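You operate a simulated robot arm through the tools that you are given. There is no shell and no other tool.

You run a simulated robot arm. Do the job below in one go: nothing can be reset, and whatever is moved stays where it is left.

TASK
Clamp both easel ledges at 3.
Fine: turn each knob to LOOSE, slide the pointer to the number, knob back to TIGHT.
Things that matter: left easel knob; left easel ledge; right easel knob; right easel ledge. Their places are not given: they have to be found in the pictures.

The check looks at the end state, three seconds after you hand in, the way a careful person would. Anything else that was tipped, shoved, dropped, spilled or broken makes it a failure.

THE ROBOT
A 7-joint arm with a fingered hand, fixed in place. Base frame: the origin is on the floor under the middle of its stand, x ahead of it, y to its left, z up. Units: mm, degrees, N and s.
It reaches about 1333 mm from its shoulder. Its first joint turns from -69.0 to 172.0 degrees. Payload 5 kg.
The tool frame sits at the grasp point between the pads (the TCP): z along the fingers, y along the line on which they close. The tips reach 32 mm beyond it. The gripper opens to 160 mm; its body begins 89 mm behind the TCP. The gripper is a hand of 3 fingers: y runs from the thumb to the fingers, the wrist lies at [0, 0, -252] in the tool frame.
Orientation is told as [roll, pitch, yaw] about the base's x, y, z axes, in that order, counted from this pose: with the fingers straight down and closing along the base's y, the tool's x points along the base's -x, its y along +y and its z along -z.

THE INTERFACE
- The arm moves only by the tool apply_moves. Its argument "plan" is a list of rows, each an object (a shift or turn left out is 0) with "translation": the shift along the base's x, y, z in mm, a list of three; "turn": the turn, a rotation vector about the base's x, y, z in rad, a list of three. In form: [{"translation": [x, y, z], "turn": [wx, wy, wz]}, ...]. A call has 1 to 20 rows; each row is the pose to reach, as a shift and turn from the pose commanded when the call began. Rows are played at 5 a second. More than 50 mm and 8.6 degrees between two rows, and nothing of the call is played. Where a pose cannot be reached the arm comes as near as it can. A force on the tool above 40 N (or 10 N above the force at the start of the call, whichever is more), or a blocked arm, ends the call early, and 0.2 s more pass. In this call time passes only in rows, and 0.2 s behind the last. It gives the time, the measured TCP pose, the force on the tool (base axes), the opening and the grip force at its end, in the units of the frame above (readings bear some noise), with the torque about the TCP (base axes, N m) and any sound that the robot's microphone picked up, and new pictures: "views" is both (left out), scene, wrist or none.
- Cameras (640 x 400 px; columns grow to the right, rows downward): "scene" is fixed at [47.7, 499.5, 1307.4]; the picture's right is [-0.69, -0.72, 0.00], its down [-0.30, 0.29, -0.91] and it looks along [0.66, -0.63, -0.41] (base axes); focal length 331 px, centre (320, 200). "wrist" rides on the gripper at [65, -4, -116] in the tool frame; the picture's right is [0.06, 1.00, 0.00], its down [-0.87, 0.05, -0.49] and it looks along [-0.49, 0.03, 0.87] (tool axes); focal length 261 px, centre (320, 200).
- lift_body(by): slides the trunk up (or, below 0, down) by that many mm; the arm rides with it, the base frame stays. It gives what a move gives, with no picture.
- move_fingers(finger1, finger2, thumb_bend): sets how far each is bent, from 0 (flat) to 1 (curled in); at 0.3 the hand is open as for a grip, at 0.7 the pads meet at the TCP. One left out holds its place. A second passes; each finger stops where it meets its share of the squeeze, and holds until it gets a number again. It is the only way to open and close the hand. It gives what a move gives, with no picture; readings hold the bend of each and the force on the fingers (four entries, about 0 where the hand has none), thumb and palm.
- probe_pixels(camera, pixels): for up to 12 pixels [column, row] of the newest picture of that camera ("zoom" is the newest enlarged one), the place [x, y, z] in the base frame of the surface seen there, good to about 2 mm. It takes no simulated time.
- enlarge(camera, box): a new picture of the part [left, top, right, bottom] of that camera's present view, enlarged. It takes no simulated time.
- close_job(): hands the job in; it is judged then, once.

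Leave the gripper open and the arm clear of the work at the hand-in unless told otherwise.

The tools are called after "Request:" as a command line: name --argument value ..., lists and objects as JSON in quotes. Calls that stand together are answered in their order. apply_moves: Moves the arm, as the interface text tells. Its arguments: {"type":"object","properties":{"plan":{"type":"array","items":{"type":"object","properties":{"translation":{"type":"array","items":{"type":"number"}},"turn":{"type":"array","items":{"type":"number"}}}}},"views":{"type":"string","enum":["both","scene","wrist","none"]}},"required":["plan"]} The other tools are called the same way: lift_body (by) moves the trunk up or down; move_fingers (finger1, finger2, thumb_bend) moves the fingers one by one; probe_pixels (camera, pixels) gives the place of the surface under pixels of a picture; enlarge (camera, box) takes an enlarged picture of a part of a camera's view; close_job () hands the job in.

At the start:

```text
clock: 0.0
tcp_pos: [754.6, -201.3, 1114.3]
tool_rot: [0.0, -0.1, -0.1]
wrist_force: [0.7, -0.3, -0.3]
moment: [0.01, 0.04, 0.02]
grip_width: 160.0
grip_force: 0.2
shape: jaw
bend: [0.3, 0.3, 0.3]
finger forces: [0.0, 0.0, 0.1, 0.1, 0.1, 0.1]
trunk travel left (down, up): [-600.0, 340.0]
```

scene: 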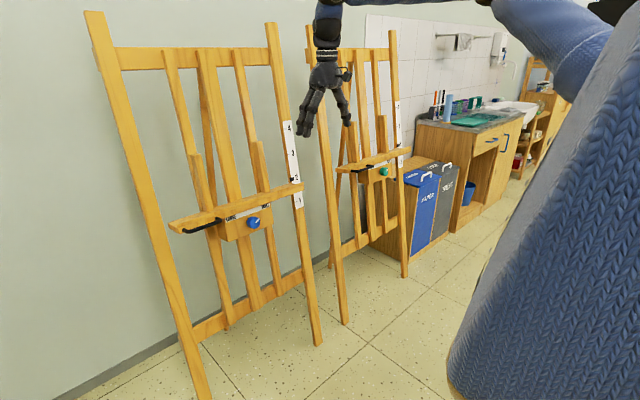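
wrist: 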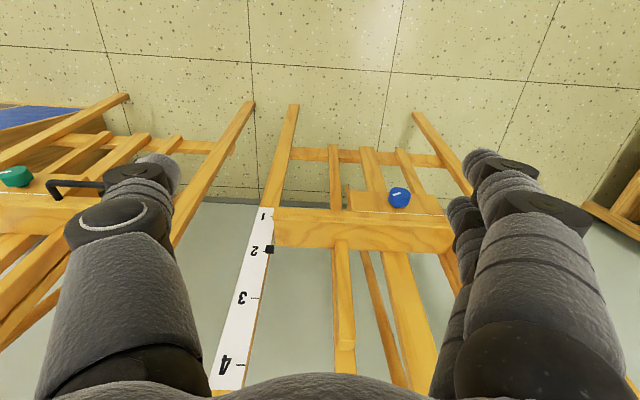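

I see two wooden easels: the left one has a blue knob at about (253,223) in the scene picture, and the right one has a green knob at about (384,172). Each has a number scale on its right post. I'll enlarge both before moving anything.

Request:
enlarge --camera "scene" --box '[160, 100, 320, 260]'

Request:
enlarge --camera "scene" --box '[320, 80, 430, 220]'

Request:
enlarge --camera "wrist" --box '[180, 100, 480, 400]'

```text
2.50 times, centred on (240, 180) of scene
```

zoom: 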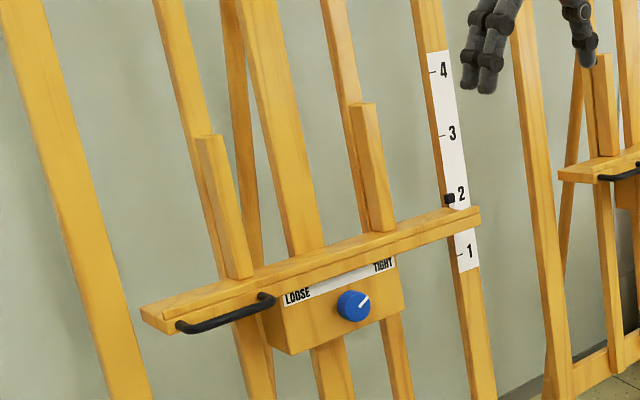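

```text
2.86 times, centred on (375, 150) of scene
```

zoom: 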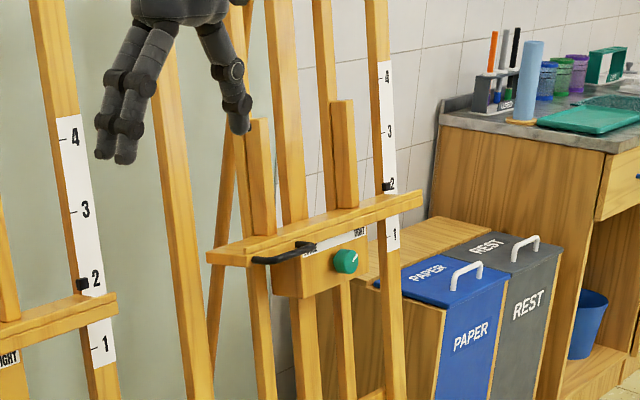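

```text
1.33 times, centred on (330, 250) of wrist
```

zoom: 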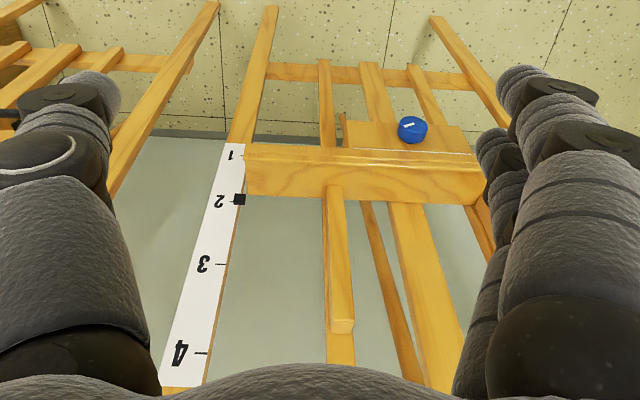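

The blue knob's mark points toward TIGHT (up and right), and the black pointer on the left easel is near 2. I'll zoom in more on the left easel to probe exact places.

Request:
enlarge --camera "scene" --box '[165, 170, 310, 260]'

Request:
probe_pixels --camera "scene" --pixels '[[253, 222], [254, 228], [292, 180], [295, 202], [288, 154], [285, 129], [202, 227], [185, 232], [218, 220], [240, 232], [172, 226], [300, 187]]'

```text
4.41 times, centred on (238, 215) of scene
```

zoom: 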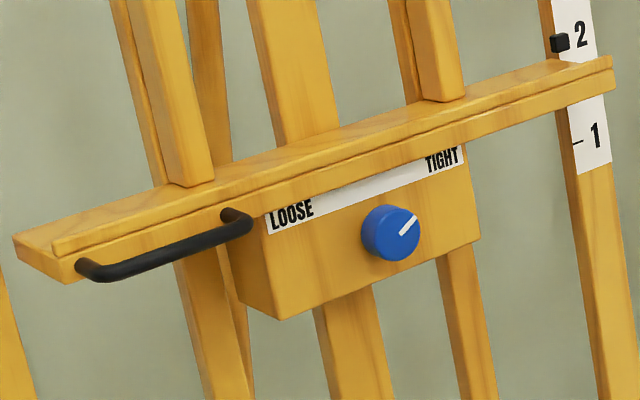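

```text
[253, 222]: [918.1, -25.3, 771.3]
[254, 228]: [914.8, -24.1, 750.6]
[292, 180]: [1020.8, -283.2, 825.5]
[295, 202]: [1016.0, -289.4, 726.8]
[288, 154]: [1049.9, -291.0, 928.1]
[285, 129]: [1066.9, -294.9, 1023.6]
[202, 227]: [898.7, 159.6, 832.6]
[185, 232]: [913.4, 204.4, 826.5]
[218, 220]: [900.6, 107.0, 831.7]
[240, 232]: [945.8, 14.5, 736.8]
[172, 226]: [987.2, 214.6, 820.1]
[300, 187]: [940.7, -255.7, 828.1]
```

The left easel leans back slightly (post x goes from 1016 at z 727 to 1067 at z 1024). Now I'll probe the left ledge's faces and the knob more carefully in this zoom.

Request:
probe_pixels --camera "zoom" --pixels '[[385, 235], [408, 228], [366, 240], [300, 290], [440, 240], [470, 180], [273, 235], [100, 272], [160, 262], [228, 232], [300, 180], [590, 85]]'

Request:
probe_pixels --camera "zoom" --pixels '[[560, 43], [578, 143], [240, 218], [82, 265], [395, 212], [395, 255], [415, 215], [380, 228], [30, 237], [605, 62], [400, 300], [290, 215]]'

Request:
enlarge --camera "scene" --box '[330, 130, 420, 190]'

```text
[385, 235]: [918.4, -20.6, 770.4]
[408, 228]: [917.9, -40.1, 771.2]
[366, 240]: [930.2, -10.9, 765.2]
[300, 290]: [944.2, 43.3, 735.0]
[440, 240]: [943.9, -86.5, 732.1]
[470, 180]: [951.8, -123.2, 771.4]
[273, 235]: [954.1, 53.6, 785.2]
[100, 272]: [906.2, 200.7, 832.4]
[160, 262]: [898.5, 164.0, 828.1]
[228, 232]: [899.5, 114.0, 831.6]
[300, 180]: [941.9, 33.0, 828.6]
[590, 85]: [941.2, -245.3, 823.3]
```

```text
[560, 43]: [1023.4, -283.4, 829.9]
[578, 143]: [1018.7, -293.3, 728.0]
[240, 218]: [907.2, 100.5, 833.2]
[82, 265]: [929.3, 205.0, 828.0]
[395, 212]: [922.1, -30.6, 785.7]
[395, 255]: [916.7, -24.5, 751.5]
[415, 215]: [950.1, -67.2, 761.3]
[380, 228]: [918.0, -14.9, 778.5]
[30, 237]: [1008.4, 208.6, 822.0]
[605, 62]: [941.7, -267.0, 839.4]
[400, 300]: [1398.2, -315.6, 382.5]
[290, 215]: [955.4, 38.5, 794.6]
```

```text
6.67 times, centred on (375, 160) of scene
```

zoom: 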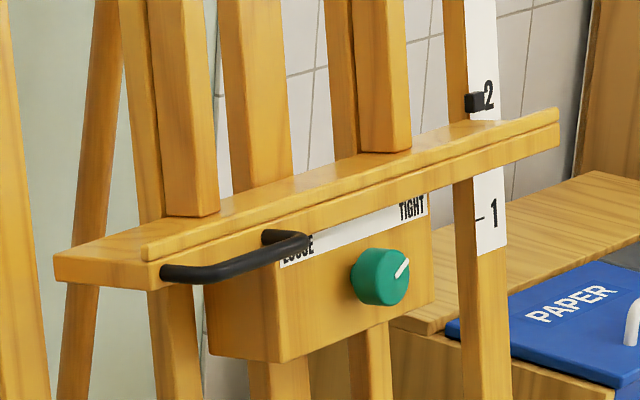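

The left easel faces straight along -x: its box front and ledge front have the same x across y. Now I'll probe the right easel in the current zoom. Its green knob is at (380,277), the pointer at (474,102) and the handle bar at about (235,262).

Request:
probe_pixels --camera "zoom" --pixels '[[392, 278], [400, 272], [385, 300], [300, 330], [420, 230], [420, 290], [180, 275], [235, 267], [290, 242], [170, 235], [550, 130], [474, 102]]'

Request:
probe_pixels --camera "zoom" --pixels '[[482, 218], [85, 270], [155, 258], [355, 280], [400, 260], [390, 255], [480, 120], [470, 200], [470, 350], [290, 260], [600, 290], [420, 320]]'

Request:
probe_pixels --camera "scene" --pixels '[[90, 15], [97, 60], [200, 395], [273, 30], [315, 340], [310, 30], [345, 320], [392, 35], [404, 270], [398, 130], [396, 152], [398, 108]]'

```text
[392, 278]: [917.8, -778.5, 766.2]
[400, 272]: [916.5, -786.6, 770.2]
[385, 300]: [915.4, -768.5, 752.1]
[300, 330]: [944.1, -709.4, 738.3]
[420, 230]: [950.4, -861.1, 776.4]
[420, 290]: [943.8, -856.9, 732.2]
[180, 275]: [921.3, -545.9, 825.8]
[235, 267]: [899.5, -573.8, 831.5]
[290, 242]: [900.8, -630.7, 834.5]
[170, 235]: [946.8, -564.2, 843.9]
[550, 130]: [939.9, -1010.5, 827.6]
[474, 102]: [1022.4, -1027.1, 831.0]
```

```text
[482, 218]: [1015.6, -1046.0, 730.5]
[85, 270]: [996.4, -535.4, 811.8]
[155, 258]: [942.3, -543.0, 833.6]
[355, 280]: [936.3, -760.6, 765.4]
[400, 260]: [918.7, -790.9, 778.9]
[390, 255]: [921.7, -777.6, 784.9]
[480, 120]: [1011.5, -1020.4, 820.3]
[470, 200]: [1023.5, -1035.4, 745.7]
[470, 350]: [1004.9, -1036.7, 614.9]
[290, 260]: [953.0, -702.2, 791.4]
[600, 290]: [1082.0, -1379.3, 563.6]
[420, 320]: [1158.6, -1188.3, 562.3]
```

```text
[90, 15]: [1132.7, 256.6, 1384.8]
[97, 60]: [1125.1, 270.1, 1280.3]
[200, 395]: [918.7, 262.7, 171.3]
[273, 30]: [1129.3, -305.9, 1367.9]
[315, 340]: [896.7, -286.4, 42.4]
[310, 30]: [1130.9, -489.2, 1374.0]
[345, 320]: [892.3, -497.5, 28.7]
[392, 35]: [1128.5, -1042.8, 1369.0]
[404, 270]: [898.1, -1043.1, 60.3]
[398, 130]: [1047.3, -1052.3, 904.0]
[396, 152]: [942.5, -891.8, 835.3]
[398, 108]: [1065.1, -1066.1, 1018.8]
```

Both easels are the same design, about 752 mm apart in y, leaning 10°, with both pointers near 2. I'll zoom onto the left knob to read the mark's angle and the clearance to the ledge above it, and onto the left pointer to see it against its tick.

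Request:
enlarge --camera "scene" --box '[270, 145, 318, 205]'

Request:
enlarge --camera "scene" --box '[220, 195, 284, 245]'

```text
6.67 times, centred on (294, 175) of scene
```

zoom: 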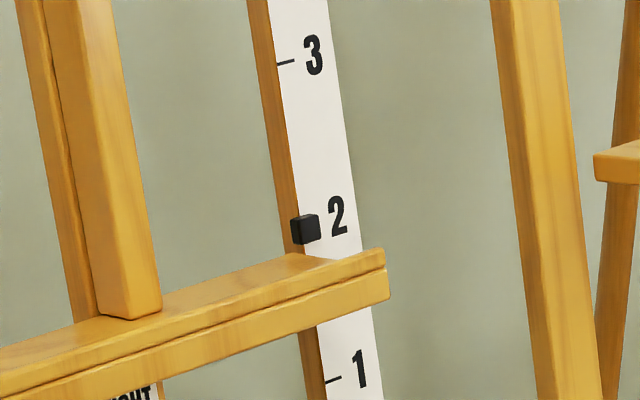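

```text
8.00 times, centred on (252, 220) of scene
```

zoom: 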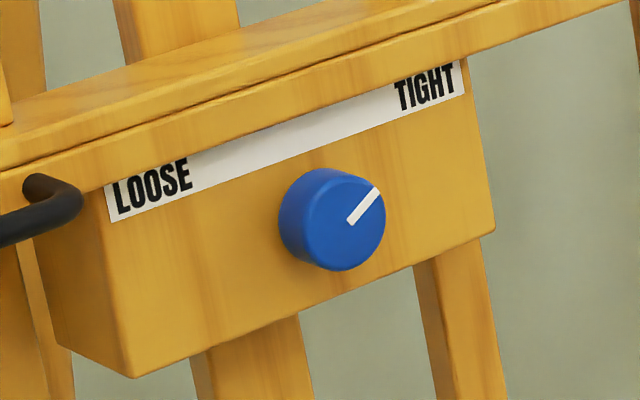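

The left pointer's block sits at about 2. Now I'll probe the knob face, the mark's ends, and the ledge's lower front edge in this knob zoom.

Request:
probe_pixels --camera "zoom" --pixels '[[351, 221], [377, 192], [345, 222], [345, 268], [310, 225], [384, 215], [350, 178], [325, 200], [282, 225], [330, 110], [330, 150], [330, 80]]'

Request:
probe_pixels --camera "zoom" --pixels '[[330, 264], [372, 245], [380, 235], [318, 195], [314, 240], [330, 60], [300, 60], [400, 200], [330, 125], [330, 118], [400, 240], [60, 210]]'

```text
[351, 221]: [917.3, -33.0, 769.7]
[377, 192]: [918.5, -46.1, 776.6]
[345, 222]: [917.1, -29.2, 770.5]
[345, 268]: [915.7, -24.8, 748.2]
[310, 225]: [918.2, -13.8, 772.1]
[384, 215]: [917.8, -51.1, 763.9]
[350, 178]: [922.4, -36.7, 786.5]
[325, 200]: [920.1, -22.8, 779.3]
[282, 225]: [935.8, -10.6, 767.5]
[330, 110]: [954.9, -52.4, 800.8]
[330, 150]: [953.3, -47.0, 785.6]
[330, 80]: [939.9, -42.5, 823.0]
```

```text
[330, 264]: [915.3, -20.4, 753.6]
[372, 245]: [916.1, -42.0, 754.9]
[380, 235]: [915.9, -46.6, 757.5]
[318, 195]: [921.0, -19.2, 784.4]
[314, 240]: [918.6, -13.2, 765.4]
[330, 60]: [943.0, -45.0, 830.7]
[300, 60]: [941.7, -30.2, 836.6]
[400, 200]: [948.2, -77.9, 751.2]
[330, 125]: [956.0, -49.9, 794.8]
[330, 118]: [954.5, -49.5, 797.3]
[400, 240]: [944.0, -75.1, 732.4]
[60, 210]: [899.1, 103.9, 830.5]
```

The knob's mark sits about 60° to the right of "up" (TIGHT), so LOOSE should be about 60° to the left, a turn of about 120°. The knob face centre is about (917.5, -30, 768) with a diameter of about 40 mm. First I'll tilt the hand to point at the easel along the knob axis, staying well back from it.

Request:
apply_moves --plan '[{"translation": [-8, 8, -8], "turn": [0, -0.117, 0]}, {"translation": [-16, 16, -16], "turn": [0, -0.233, 0]}, {"translation": [-24, 24, -24], "turn": [0, -0.35, 0]}, {"translation": [-32, 32, -32], "turn": [0, -0.466, 0]}, {"translation": [-40, 40, -40], "turn": [0, -0.583, 0]}, {"translation": [-48, 48, -48], "turn": [0, -0.7, 0]}, {"translation": [-56, 56, -56], "turn": [0, -0.816, 0]}, {"translation": [-64, 64, -64], "turn": [0, -0.933, 0]}, {"translation": [-72, 72, -72], "turn": [0, -1.05, 0]}, {"translation": [-80, 80, -80], "turn": [0, -1.166, 0]}, {"translation": [-88, 88, -88], "turn": [0, -1.283, 0]}, {"translation": [-96, 96, -96], "turn": [0, -1.396, 0]}]'

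```text
clock: 2.6
tcp_pos: [687.3, -109.2, 1035.1]
tool_rot: [-0.3, -69.6, 0.3]
wrist_force: [0.9, 0.5, 0.3]
moment: [-0.02, 0.02, -0.03]
grip_width: 159.5
grip_force: 0.2
shape: jaw
bend: [0.3, 0.3, 0.3]
finger forces: [0.1, 0.1, 0.0, 0.0, 0.0, 0.0]
out of reach, approached as far as the arm can: row 9, 10, 11, 12
trunk travel left (down, up): [-600.0, 340.0]
```

scene: 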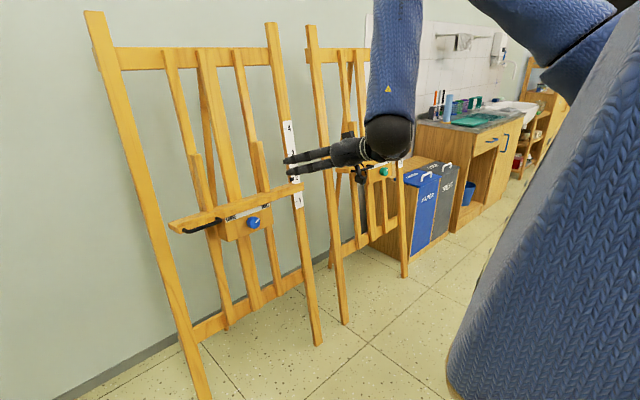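
wrist: 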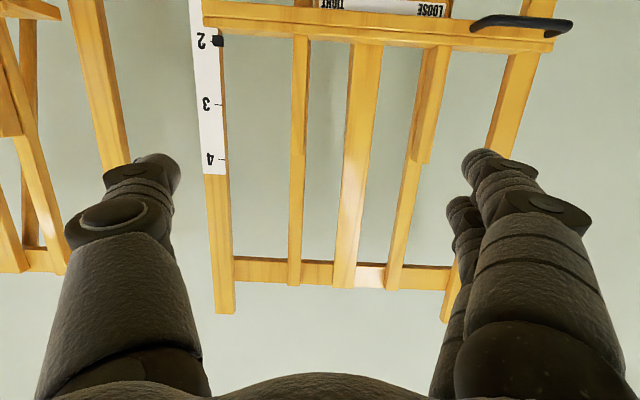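

The wrist bend ran out at about -70° because the shoulder is high, with the forearm hanging almost straight down. The space under the hand, in front of the easel, is free, so I'll lower the trunk to let the forearm come in flatter.

Request:
lift_body --by -350

```text
clock: 6.0
tcp_pos: [688.1, -110.6, 684.0]
tool_rot: [0.2, -69.6, -0.2]
wrist_force: [0.3, -0.9, 0.0]
moment: [0.01, 0.0, 0.01]
grip_width: 159.9
grip_force: 0.1
shape: jaw
bend: [0.3, 0.3, 0.3]
finger forces: [0.0, 0.0, 0.0, 0.0, 0.1, 0.0]
trunk travel left (down, up): [-250.0, 690.0]
```

The trunk is down 350 mm and the hand is at z 684. Next I'll bring it up and forward to line up with the left knob's axis while finishing the tilt to -80°, still about 130 mm short of the knob.

Request:
apply_moves --plan '[{"translation": [12, 15, 20], "turn": [0, 0, 0]}, {"translation": [24, 30, 40], "turn": [0, 0, 0]}, {"translation": [36, 45, 60], "turn": [0, 0, 0]}, {"translation": [48, 60, 80], "turn": [0, 0, 0]}, {"translation": [60, 75, 100], "turn": [0, 0, 0]}]'

```text
clock: 7.2
tcp_pos: [747.3, -36.3, 781.9]
tool_rot: [0.2, -69.5, -0.2]
wrist_force: [-0.1, 0.5, -1.0]
moment: [0.01, 0.04, -0.01]
grip_width: 159.7
grip_force: 0.0
shape: jaw
bend: [0.3, 0.3, 0.3]
finger forces: [0.1, 0.1, 0.1, 0.0, 0.1, 0.0]
trunk travel left (down, up): [-250.0, 690.0]
```

scene: 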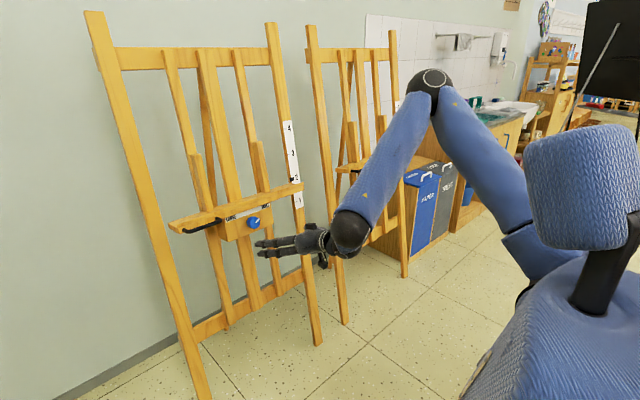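
wrist: 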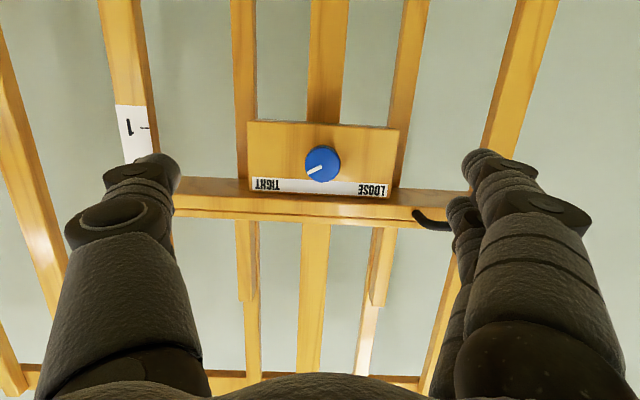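

The wrist picture shows the blue knob at (322,163), upside down, with its mark pointing at TIGHT. I'll finish the tilt by another 10.5° and line up on the knob axis about 160 mm out.

Request:
apply_moves --plan '[{"translation": [4, 2, 4], "turn": [0, -0.061, 0]}, {"translation": [8, 4, 9], "turn": [0, -0.122, 0]}, {"translation": [12.7, 6.3, 14], "turn": [0, -0.183, 0]}, {"translation": [12.7, 6.3, 14], "turn": [0, -0.183, 0]}]'

```text
clock: 8.2
tcp_pos: [761.0, -29.6, 797.2]
tool_rot: [0.4, -80.1, -0.4]
wrist_force: [-0.6, -0.1, 0.2]
moment: [-0.03, -0.02, -0.01]
grip_width: 159.7
grip_force: 0.0
shape: jaw
bend: [0.3, 0.3, 0.3]
finger forces: [0.0, 0.0, 0.0, 0.0, 0.0, 0.0]
trunk travel left (down, up): [-250.0, 690.0]
```

scene: 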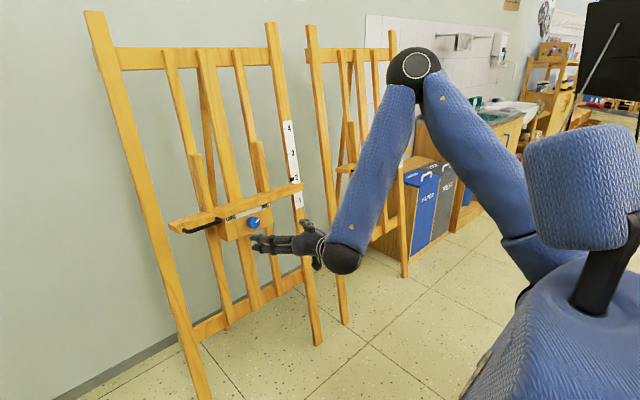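
wrist: 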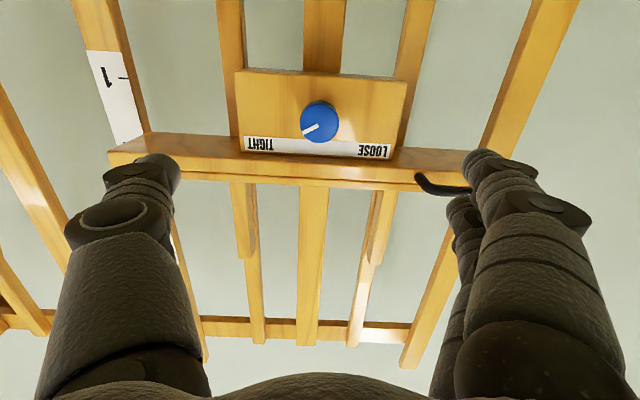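

The hand now points along the knob axis. I'll enlarge the wrist view to fix the knob's centre and mark angle from this close front view.

Request:
enlarge --camera "wrist" --box '[230, 65, 410, 185]'

Request:
probe_pixels --camera "wrist" --pixels '[[320, 121], [306, 121], [334, 121], [320, 108], [320, 134], [170, 155], [475, 153], [455, 200], [145, 165], [180, 180], [500, 175], [440, 185]]'

```text
3.33 times, centred on (320, 125) of wrist
```

zoom: 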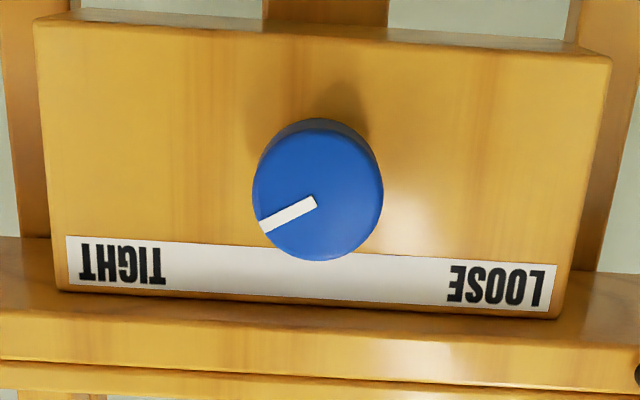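

```text
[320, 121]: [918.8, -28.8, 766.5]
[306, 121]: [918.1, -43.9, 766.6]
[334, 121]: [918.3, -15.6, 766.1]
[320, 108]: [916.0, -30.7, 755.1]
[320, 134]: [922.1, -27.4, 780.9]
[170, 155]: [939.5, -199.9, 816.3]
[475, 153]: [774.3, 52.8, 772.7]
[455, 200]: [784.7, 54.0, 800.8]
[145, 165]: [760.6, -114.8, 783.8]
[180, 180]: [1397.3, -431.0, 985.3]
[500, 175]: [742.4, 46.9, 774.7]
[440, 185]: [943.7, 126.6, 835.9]
```

The knob face centre is about (918.7, -29.5, 768.5). The ledge front starts only about 12 mm deeper than the knob face and about 40 mm above its centre, so finger clearance matters. I'll close the fingers part way in free air to see their shape and reach.

Request:
move_fingers --finger1 0.55 --finger2 0.55 --thumb_bend 0.55

Request:
enlarge --camera "wrist" --box '[0, 0, 640, 400]'

Request:
enlarge --camera "scene" --box '[220, 190, 380, 290]'

```text
clock: 9.2
tcp_pos: [760.6, -29.8, 797.0]
tool_rot: [0.4, -80.1, -0.4]
wrist_force: [-0.2, 0.0, -0.7]
moment: [0.04, -0.01, 0.01]
grip_width: 67.7
grip_force: 0.1
shape: fingers
bend: [0.55, 0.55, 0.55]
finger forces: [0.0, 0.1, 0.1, 0.1, 0.1, 0.0]
trunk travel left (down, up): [-250.0, 690.0]
```

```text
1.00 times, centred on (320, 200) of wrist (not enlarged: the box is as wide or as high as the picture)
```

zoom: 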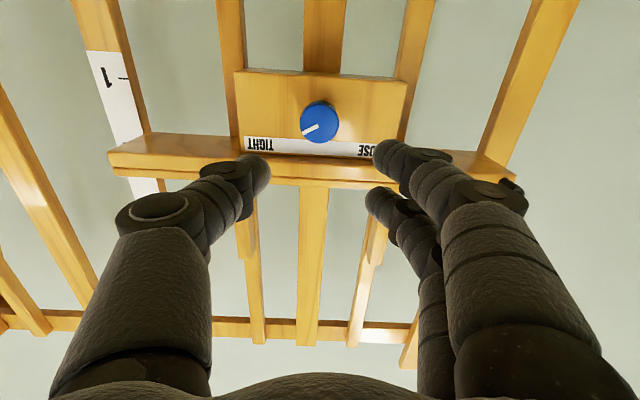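

```text
4.00 times, centred on (300, 240) of scene
```

zoom: 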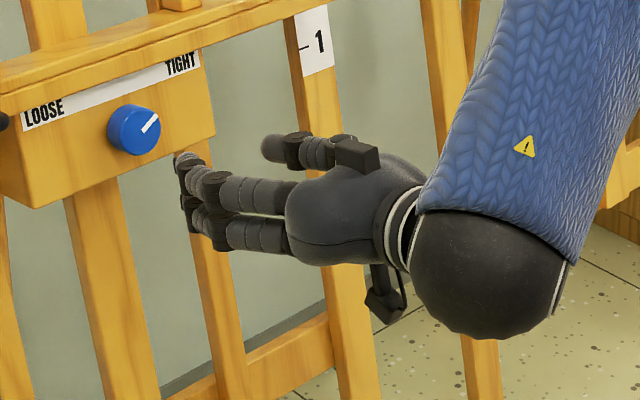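

The fingertips are rounded, about 20 to 25 mm thick. I'll probe where the tips are at this bend: thumb tip at (258,175), lower finger at (385,160) and upper finger at (375,200) in the wrist picture.

Request:
probe_pixels --camera "wrist" --pixels '[[265, 170], [255, 172], [267, 180], [382, 150], [376, 160], [390, 165], [370, 197], [368, 205], [378, 212], [385, 195], [262, 160], [250, 190]]'

Request:
probe_pixels --camera "zoom" --pixels '[[177, 158], [190, 165], [188, 205], [192, 215], [270, 150], [285, 140], [265, 148], [200, 175]]'

```text
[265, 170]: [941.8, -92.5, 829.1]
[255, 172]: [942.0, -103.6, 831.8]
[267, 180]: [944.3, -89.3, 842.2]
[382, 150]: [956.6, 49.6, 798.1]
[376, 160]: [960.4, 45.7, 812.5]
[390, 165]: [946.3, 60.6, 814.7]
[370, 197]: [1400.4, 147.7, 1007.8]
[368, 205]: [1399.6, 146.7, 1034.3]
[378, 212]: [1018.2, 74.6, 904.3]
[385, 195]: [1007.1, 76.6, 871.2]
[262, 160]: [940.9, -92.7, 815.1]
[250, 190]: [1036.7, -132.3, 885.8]
```

```text
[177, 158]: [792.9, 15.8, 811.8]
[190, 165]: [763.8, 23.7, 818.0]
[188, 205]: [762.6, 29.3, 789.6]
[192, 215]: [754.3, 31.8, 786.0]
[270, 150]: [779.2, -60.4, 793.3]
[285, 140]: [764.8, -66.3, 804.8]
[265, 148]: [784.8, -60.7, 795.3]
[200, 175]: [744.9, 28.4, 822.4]
```

The open tips reach about 30 mm past the TCP and the fingers sit at about ±16 mm to either side. The plan is to grip only the front 15 to 18 mm of the knob and turn in two ratchets of 60°. First I'll roll the fingers side 15° up and advance to about 45 mm short of the grip position.

Request:
apply_moves --plan '[{"translation": [25, 0, -4.5], "turn": [0.086, 0, -0.0152]}, {"translation": [50, 0, -9], "turn": [0.172, 0, -0.0304]}, {"translation": [75, 0.3, -13.5], "turn": [0.258, 0, -0.0456]}, {"translation": [100, 0.3, -18], "turn": [0.258, 0, -0.0456]}, {"translation": [100, 0.3, -18], "turn": [0.258, 0, -0.0456]}]'

```text
clock: 10.4
tcp_pos: [861.2, -31.1, 778.3]
tool_rot: [56.0, -72.0, -57.4]
wrist_force: [0.5, 0.4, -1.0]
moment: [0.0, -0.06, -0.01]
grip_width: 67.2
grip_force: 0.0
shape: fingers
bend: [0.55, 0.55, 0.55]
finger forces: [0.0, 0.1, 0.0, 0.0, 0.1, 0.0]
trunk travel left (down, up): [-250.0, 690.0]
```

scene: 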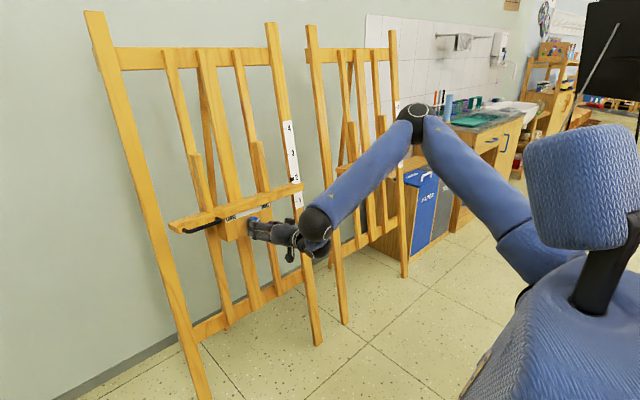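
wrist: 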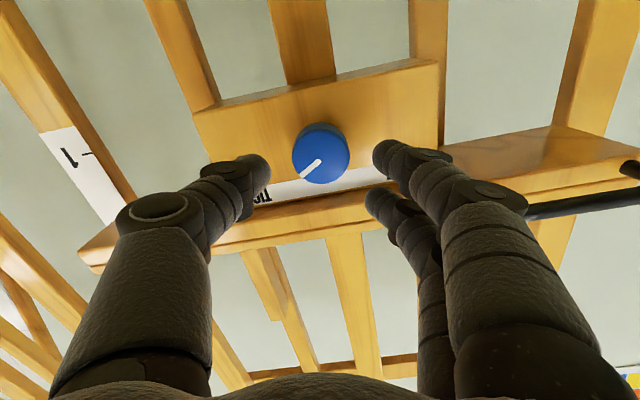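

The knob is centred between thumb and fingers at (321,155). I'll advance the last 44 mm along the axis so the tips straddle the front of the knob.

Request:
apply_moves --plan '[{"translation": [15, 0.3, -2.7], "turn": [0, 0, 0]}, {"translation": [30, 0.5, -5.3], "turn": [0, 0, 0]}, {"translation": [44, 0.8, -7.8], "turn": [0, 0, 0]}, {"translation": [44, 0.8, -7.8], "turn": [0, 0, 0]}]'

Request:
enlarge --camera "wrist" --box '[200, 80, 440, 240]'

Request:
enlarge --camera "scene" --box '[210, 185, 320, 265]'

```text
clock: 11.4
tcp_pos: [905.4, -29.6, 771.3]
tool_rot: [56.1, -72.0, -57.4]
wrist_force: [0.9, -0.2, -0.9]
moment: [0.01, -0.02, -0.03]
grip_width: 67.6
grip_force: 0.1
shape: fingers
bend: [0.55, 0.55, 0.55]
finger forces: [0.0, 0.0, 0.1, 0.1, 0.1, 0.0]
trunk travel left (down, up): [-250.0, 690.0]
```

scene: 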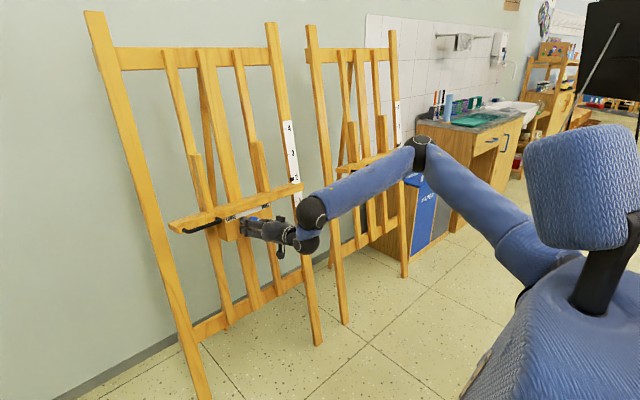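
wrist: 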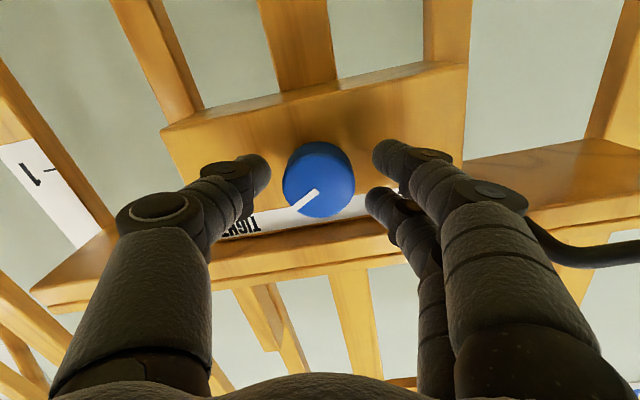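

```text
2.50 times, centred on (320, 160) of wrist
```

zoom: 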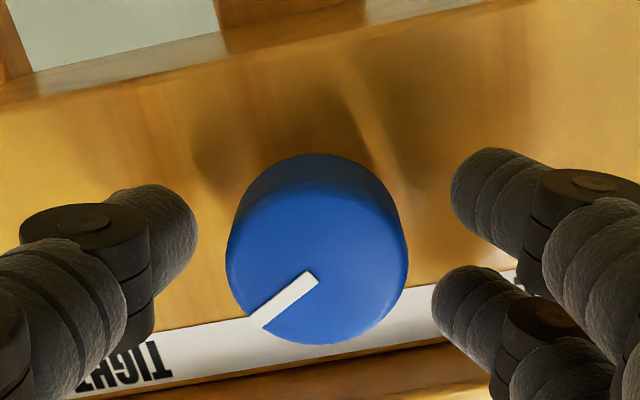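

```text
5.00 times, centred on (265, 225) of scene
```

zoom: 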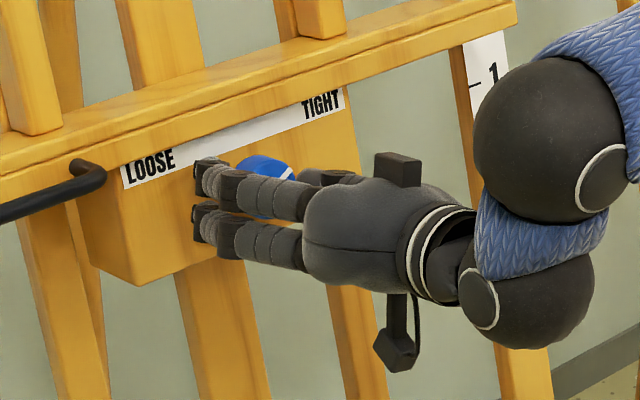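

The thumb and the two fingers straddle the knob without touching the ledge or box. Now I'll close onto the knob.

Request:
move_fingers --finger1 0.66 --finger2 0.66 --thumb_bend 0.66

Request:
enlarge --camera "wrist" --box '[200, 80, 440, 240]'

```text
clock: 12.4
tcp_pos: [904.9, -29.4, 770.6]
tool_rot: [56.0, -72.0, -57.3]
wrist_force: [1.9, -3.4, -3.3]
moment: [0.01, 0.05, -0.08]
grip_width: 40.4
grip_force: 7.4
shape: fingers
bend: [0.63, 0.62, 0.63]
finger forces: [2.3, 3.1, 0.0, 0.0, 9.2, 0.1]
trunk travel left (down, up): [-250.0, 690.0]
```

```text
2.50 times, centred on (320, 160) of wrist
```

zoom: 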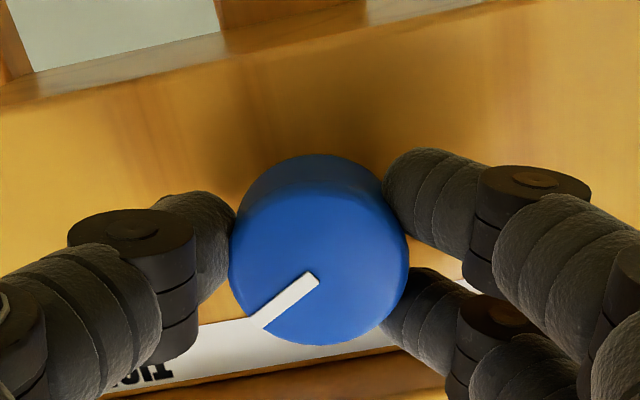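

All three digits touch the knob (grip 7.4 N, width 40 mm). I'll squeeze a little firmer before turning.

Request:
move_fingers --finger1 0.75 --finger2 0.75 --thumb_bend 0.75

```text
clock: 13.4
tcp_pos: [905.7, -29.7, 770.2]
tool_rot: [56.1, -72.0, -57.4]
wrist_force: [8.3, -4.9, -2.3]
moment: [0.03, 0.0, -0.04]
grip_width: 38.8
grip_force: 20.9
shape: fingers
bend: [0.64, 0.63, 0.65]
finger forces: [8.8, 9.7, 0.0, 0.1, 23.4, 0.1]
trunk travel left (down, up): [-250.0, 690.0]
```

The grip is now 21 N. I'll turn counter-clockwise as seen from the front (from TIGHT toward LOOSE) by 60° about the knob axis, watching the torque.

Request:
apply_moves --plan '[{"turn": [-0.1034, 0, 0.0183]}, {"turn": [-0.2068, 0, 0.0365]}, {"turn": [-0.3102, 0, 0.0548]}, {"turn": [-0.4136, 0, 0.0731]}, {"turn": [-0.517, 0, 0.0914]}, {"turn": [-0.6205, 0, 0.1096]}, {"turn": [-0.7239, 0, 0.1279]}, {"turn": [-0.8273, 0, 0.1462]}, {"turn": [-0.9307, 0, 0.1644]}, {"turn": [-1.0313, 0, 0.1818]}]'

Request:
enlarge --camera "wrist" --box '[200, 80, 440, 240]'

Request:
enlarge --camera "scene" --box '[210, 185, 320, 265]'

```text
clock: 15.6
tcp_pos: [905.0, -30.1, 770.3]
tool_rot: [-75.9, -44.1, 80.1]
wrist_force: [5.4, -15.8, -10.5]
moment: [-0.01, 0.23, -0.36]
grip_width: 38.8
grip_force: 22.9
shape: fingers
bend: [0.65, 0.64, 0.65]
finger forces: [12.5, 8.4, 0.1, 0.0, 24.7, 0.1]
trunk travel left (down, up): [-250.0, 690.0]
```

scene: 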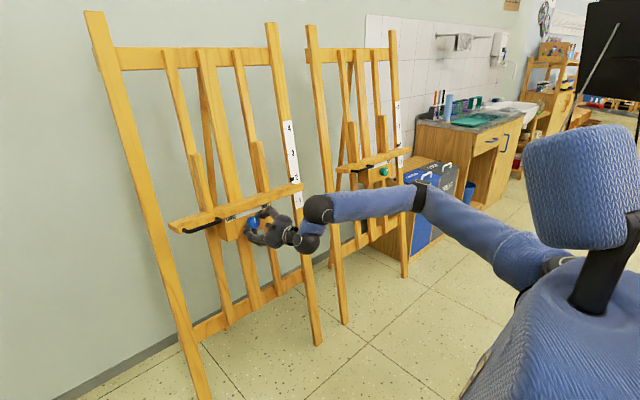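
wrist: 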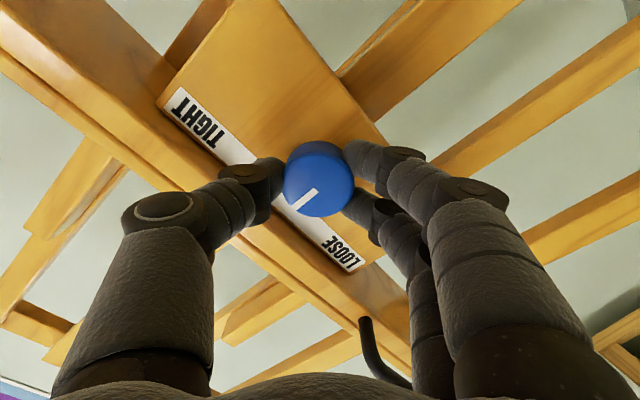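

```text
2.50 times, centred on (320, 160) of wrist
```

zoom: 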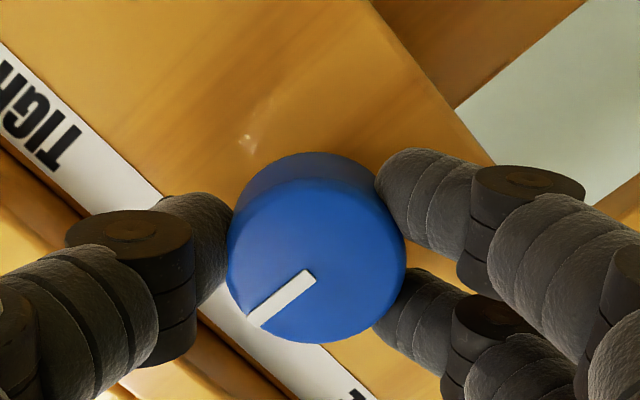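

```text
5.00 times, centred on (265, 225) of scene
```

zoom: 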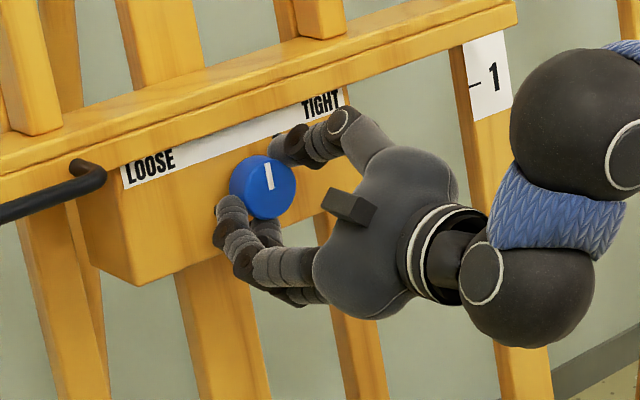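

The knob turned with the hand by 60°, and its mark now points straight up, halfway. I'll release just slightly so the thumb stays off the ledge, then back off along the axis.

Request:
move_fingers --finger1 0.57 --finger2 0.57 --thumb_bend 0.59

Request:
apply_moves --plan '[{"translation": [-12, 0, 2.1]}, {"translation": [-25, 0, 4.4]}, {"translation": [-40, 0, 7]}, {"translation": [-40, 0, 7]}]'

Request:
enlarge --camera "scene" --box '[210, 165, 320, 265]'

```text
clock: 16.6
tcp_pos: [904.8, -28.8, 772.0]
tool_rot: [-75.9, -44.2, 80.2]
wrist_force: [0.3, -0.9, 0.9]
moment: [-0.01, -0.01, 0.01]
grip_width: 57.0
grip_force: 0.1
shape: fingers
bend: [0.56, 0.56, 0.59]
finger forces: [0.0, 0.1, 0.0, 0.0, 0.1, 0.0]
trunk travel left (down, up): [-250.0, 690.0]
```

```text
clock: 17.6
tcp_pos: [864.9, -29.9, 779.4]
tool_rot: [-76.0, -44.1, 80.2]
wrist_force: [-0.7, 0.0, 1.0]
moment: [0.03, 0.01, -0.01]
grip_width: 57.5
grip_force: 0.0
shape: fingers
bend: [0.56, 0.56, 0.59]
finger forces: [0.0, 0.1, 0.0, 0.1, 0.0, 0.1]
trunk travel left (down, up): [-250.0, 690.0]
```

scene: 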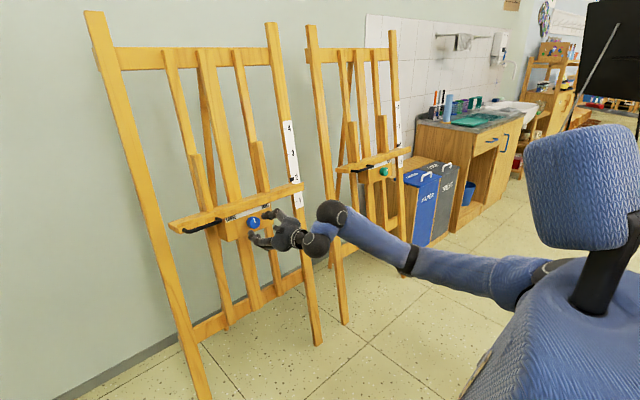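
wrist: 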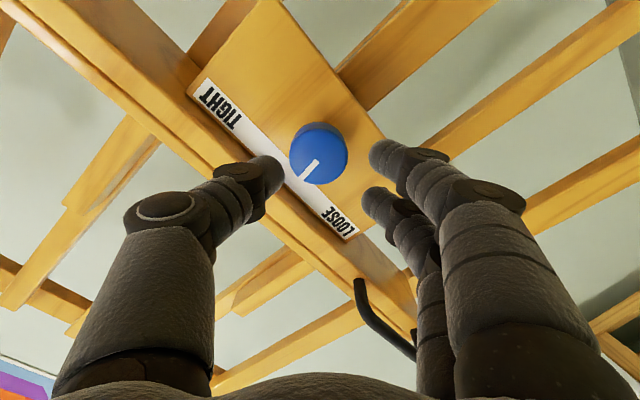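

```text
4.00 times, centred on (265, 215) of scene
```

zoom: 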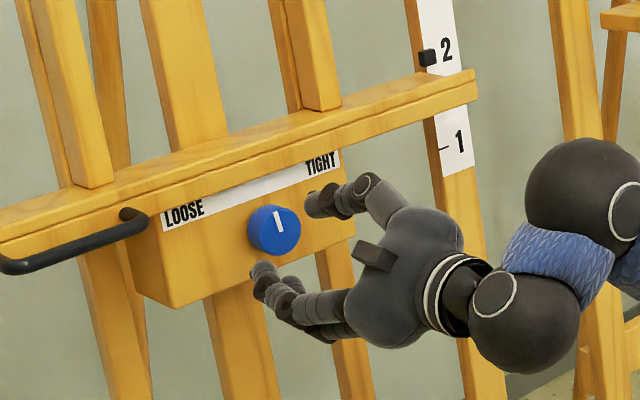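

The knob stays at its midpoint with the mark up, and the ledge has not moved. I'll roll the hand back 60° clockwise in the clear and advance again for the second half.

Request:
apply_moves --plan '[{"turn": [0.1034, 0, -0.0183]}, {"turn": [0.2068, 0, -0.0365]}, {"turn": [0.3102, 0, -0.0548]}, {"turn": [0.4136, 0, -0.0731]}, {"turn": [0.517, 0, -0.0914]}, {"turn": [0.6205, 0, -0.1096]}, {"turn": [0.7239, 0, -0.1279]}, {"turn": [0.8273, 0, -0.1462]}, {"turn": [0.9307, 0, -0.1644]}, {"turn": [1.0313, 0, -0.1818]}, {"translation": [12, 0, -2.1], "turn": [1.0313, 0, -0.1818]}, {"translation": [26, 0, -4.6], "turn": [1.0313, 0, -0.1818]}, {"translation": [40, 0, -7], "turn": [1.0313, 0, -0.1818]}, {"translation": [40, 0, -7], "turn": [1.0313, 0, -0.1818]}]' --views "wrist"

```text
clock: 20.6
tcp_pos: [905.3, -29.0, 771.5]
tool_rot: [56.1, -71.9, -57.6]
wrist_force: [-0.5, 0.1, -0.3]
moment: [-0.01, 0.0, -0.03]
grip_width: 57.5
grip_force: 0.2
shape: fingers
bend: [0.56, 0.56, 0.59]
finger forces: [0.1, 0.0, 0.0, 0.0, 0.5, 0.0]
trunk travel left (down, up): [-250.0, 690.0]
```

wrist: 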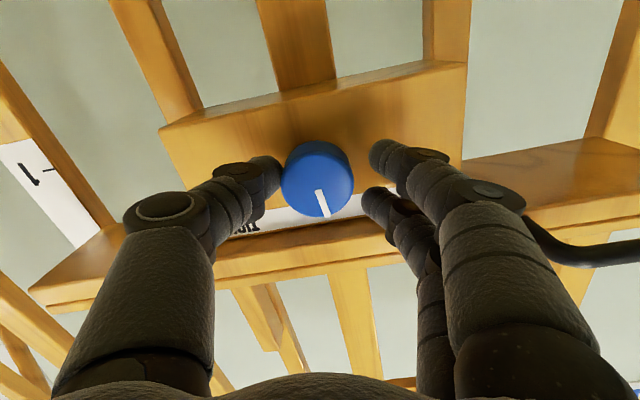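

The hand is back at the start roll around the knob, whose mark still points up. I'll close on it again.

Request:
move_fingers --finger1 0.75 --finger2 0.75 --thumb_bend 0.75

```text
clock: 21.6
tcp_pos: [905.3, -30.1, 770.6]
tool_rot: [55.9, -72.0, -57.3]
wrist_force: [11.3, -8.3, -0.9]
moment: [-0.02, -0.03, -0.2]
grip_width: 39.8
grip_force: 20.9
shape: fingers
bend: [0.64, 0.63, 0.65]
finger forces: [7.8, 8.8, 0.0, 0.0, 24.6, 0.0]
trunk travel left (down, up): [-250.0, 690.0]
```

I have the knob at 21 N. I'll turn the second 60° toward LOOSE, then check whether the wrist feels the ledge's weight.

Request:
apply_moves --plan '[{"turn": [-0.1034, 0, 0.0183]}, {"turn": [-0.2068, 0, 0.0365]}, {"turn": [-0.3102, 0, 0.0548]}, {"turn": [-0.4136, 0, 0.0731]}, {"turn": [-0.517, 0, 0.0914]}, {"turn": [-0.6205, 0, 0.1096]}, {"turn": [-0.7239, 0, 0.1279]}, {"turn": [-0.8273, 0, 0.1462]}, {"turn": [-0.9307, 0, 0.1644]}, {"turn": [-1.0313, 0, 0.1818]}]'

Request:
enlarge --camera "scene" --box '[210, 165, 320, 265]'

Request:
enlarge --camera "wrist" --box '[200, 80, 440, 240]'

```text
clock: 23.8
tcp_pos: [906.4, -29.1, 772.2]
tool_rot: [-76.0, -44.1, 80.2]
wrist_force: [10.5, -11.9, -4.3]
moment: [0.4, -0.01, -0.48]
grip_width: 40.1
grip_force: 20.9
shape: fingers
bend: [0.64, 0.64, 0.65]
finger forces: [8.9, 9.4, 0.0, 0.0, 23.9, 0.0]
trunk travel left (down, up): [-250.0, 690.0]
```

scene: 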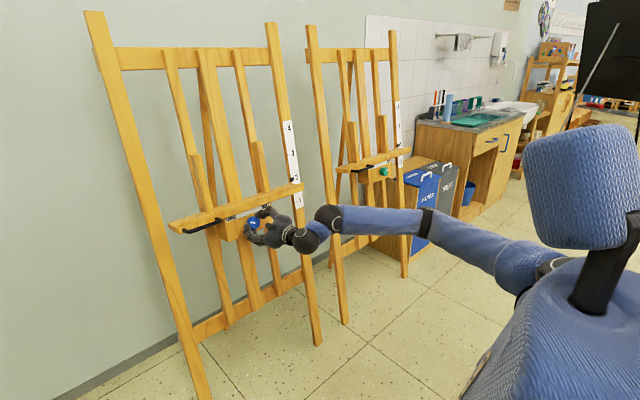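
wrist: 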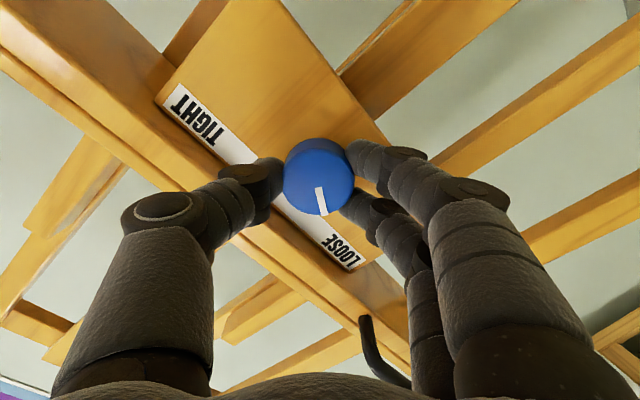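

```text
4.00 times, centred on (265, 215) of scene
```

zoom: 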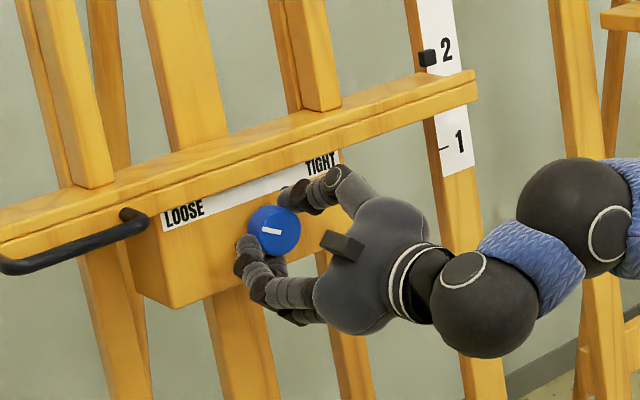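

```text
2.50 times, centred on (320, 160) of wrist
```

zoom: 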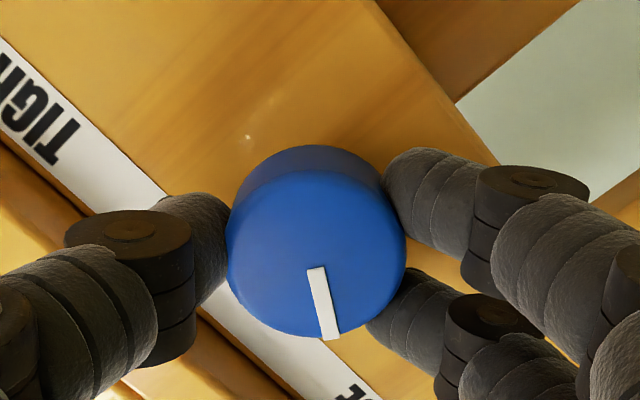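

The mark now points to LOOSE (about 60° left of up), and the wrist feels no real weight, so the ledge stays up by itself. Since the knob sits on the sliding carriage, I'll test lifting with it, 12 mm along the lean, in small steps.

Request:
apply_moves --plan '[{"translation": [0.5, 0, 3]}, {"translation": [1.1, 0, 6]}, {"translation": [1.6, 0, 9]}, {"translation": [2.1, 0, 12]}, {"translation": [2.1, 0, 12]}]' --views "scene"

Request:
enlarge --camera "scene" --box '[210, 145, 320, 245]'

```text
clock: 25.0
tcp_pos: [907.0, -28.9, 783.4]
tool_rot: [-75.9, -44.2, 80.2]
wrist_force: [1.9, -14.9, -7.6]
moment: [0.18, 0.21, -0.43]
grip_width: 40.2
grip_force: 22.7
shape: fingers
bend: [0.64, 0.64, 0.66]
finger forces: [12.4, 8.9, 0.1, 0.0, 23.9, 0.1]
trunk travel left (down, up): [-250.0, 690.0]
```

scene: 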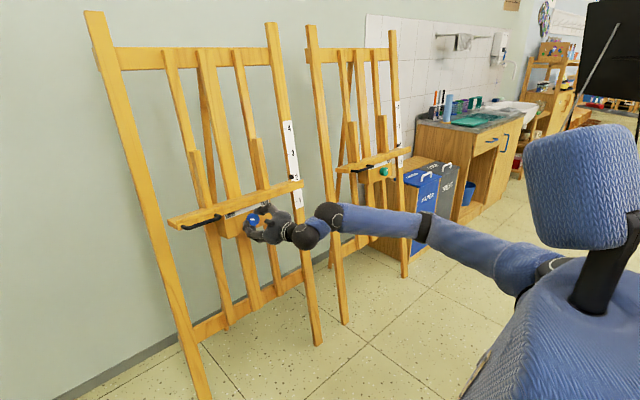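

```text
4.00 times, centred on (265, 195) of scene
```

zoom: 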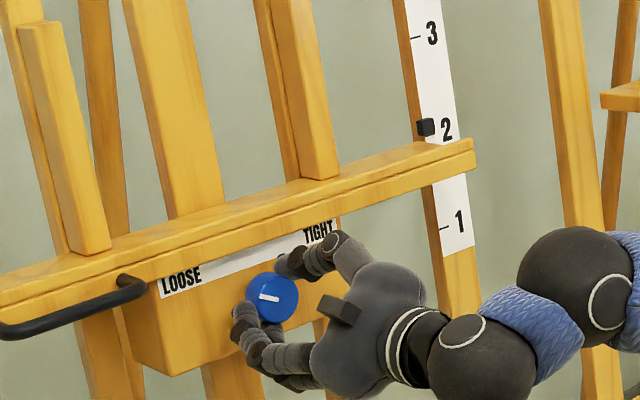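

The ledge slid up with the knob at only a few newtons, and the pointer is now just above 2. I'll go on another 75 mm along the lean, then read the scale.

Request:
apply_moves --plan '[{"translation": [1.6, 0, 9.2]}, {"translation": [3.3, 0, 18.5]}, {"translation": [4.9, 0, 27.7]}, {"translation": [6.5, 0, 36.9]}, {"translation": [8.1, 0, 46.2]}, {"translation": [9.8, 0, 55.4]}, {"translation": [11.4, 0, 64.6]}, {"translation": [13.0, 0, 73.9]}, {"translation": [13.0, 0, 73.9]}]' --views "both"

Request:
enlarge --camera "scene" --box '[266, 120, 314, 180]'

```text
clock: 27.0
tcp_pos: [920.5, -29.2, 857.5]
tool_rot: [-75.8, -44.4, 80.3]
wrist_force: [4.0, -11.7, -6.4]
moment: [0.13, 0.19, -0.31]
grip_width: 40.2
grip_force: 23.1
shape: fingers
bend: [0.64, 0.64, 0.66]
finger forces: [12.7, 9.1, 0.1, 0.0, 23.7, 0.1]
trunk travel left (down, up): [-250.0, 690.0]
```

scene: 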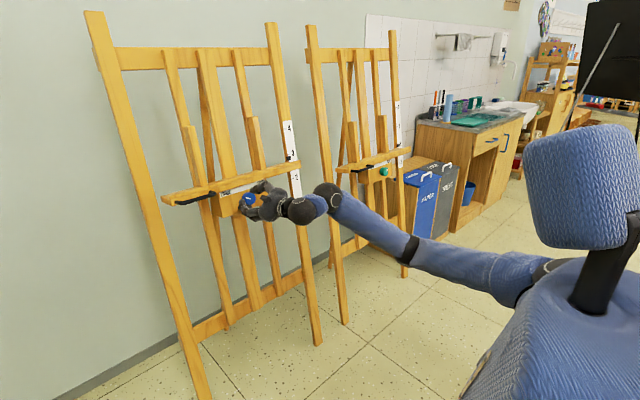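
wrist: 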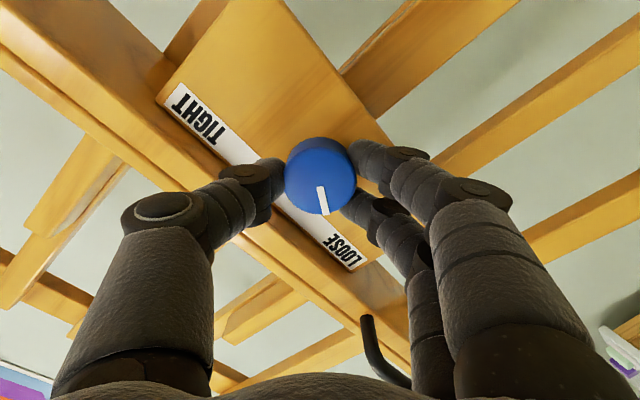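

```text
6.67 times, centred on (290, 150) of scene
```

zoom: 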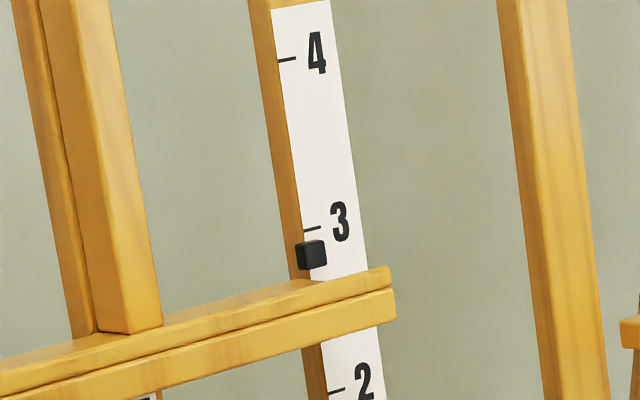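

The pointer is now close under 3. I'll probe the ticks (4 at (288,59), 3 at (312,229), 2 at (337,391)) and the pointer block's faces in this zoom to get the remaining distance.

Request:
probe_pixels --camera "zoom" --pixels '[[288, 60], [292, 59], [312, 229], [316, 228], [337, 391], [340, 390], [315, 256], [310, 250], [320, 262], [312, 242], [300, 256], [315, 267]]'

Request:
enlarge --camera "scene" --box '[280, 145, 304, 165]'

```text
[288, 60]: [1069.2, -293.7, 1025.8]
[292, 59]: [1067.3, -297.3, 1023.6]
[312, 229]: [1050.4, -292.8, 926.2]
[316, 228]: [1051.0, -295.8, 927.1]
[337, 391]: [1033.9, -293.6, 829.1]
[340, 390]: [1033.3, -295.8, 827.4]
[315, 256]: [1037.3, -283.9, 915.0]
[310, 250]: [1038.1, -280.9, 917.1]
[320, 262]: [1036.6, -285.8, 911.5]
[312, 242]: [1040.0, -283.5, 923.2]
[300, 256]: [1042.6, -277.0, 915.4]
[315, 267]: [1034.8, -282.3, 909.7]
```

```text
16.00 times, centred on (292, 155) of scene
```

zoom: 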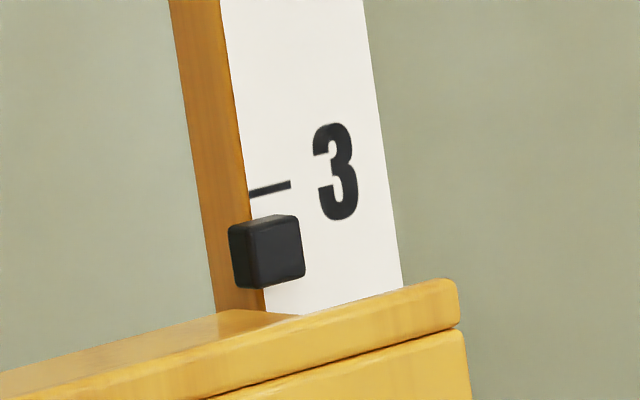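

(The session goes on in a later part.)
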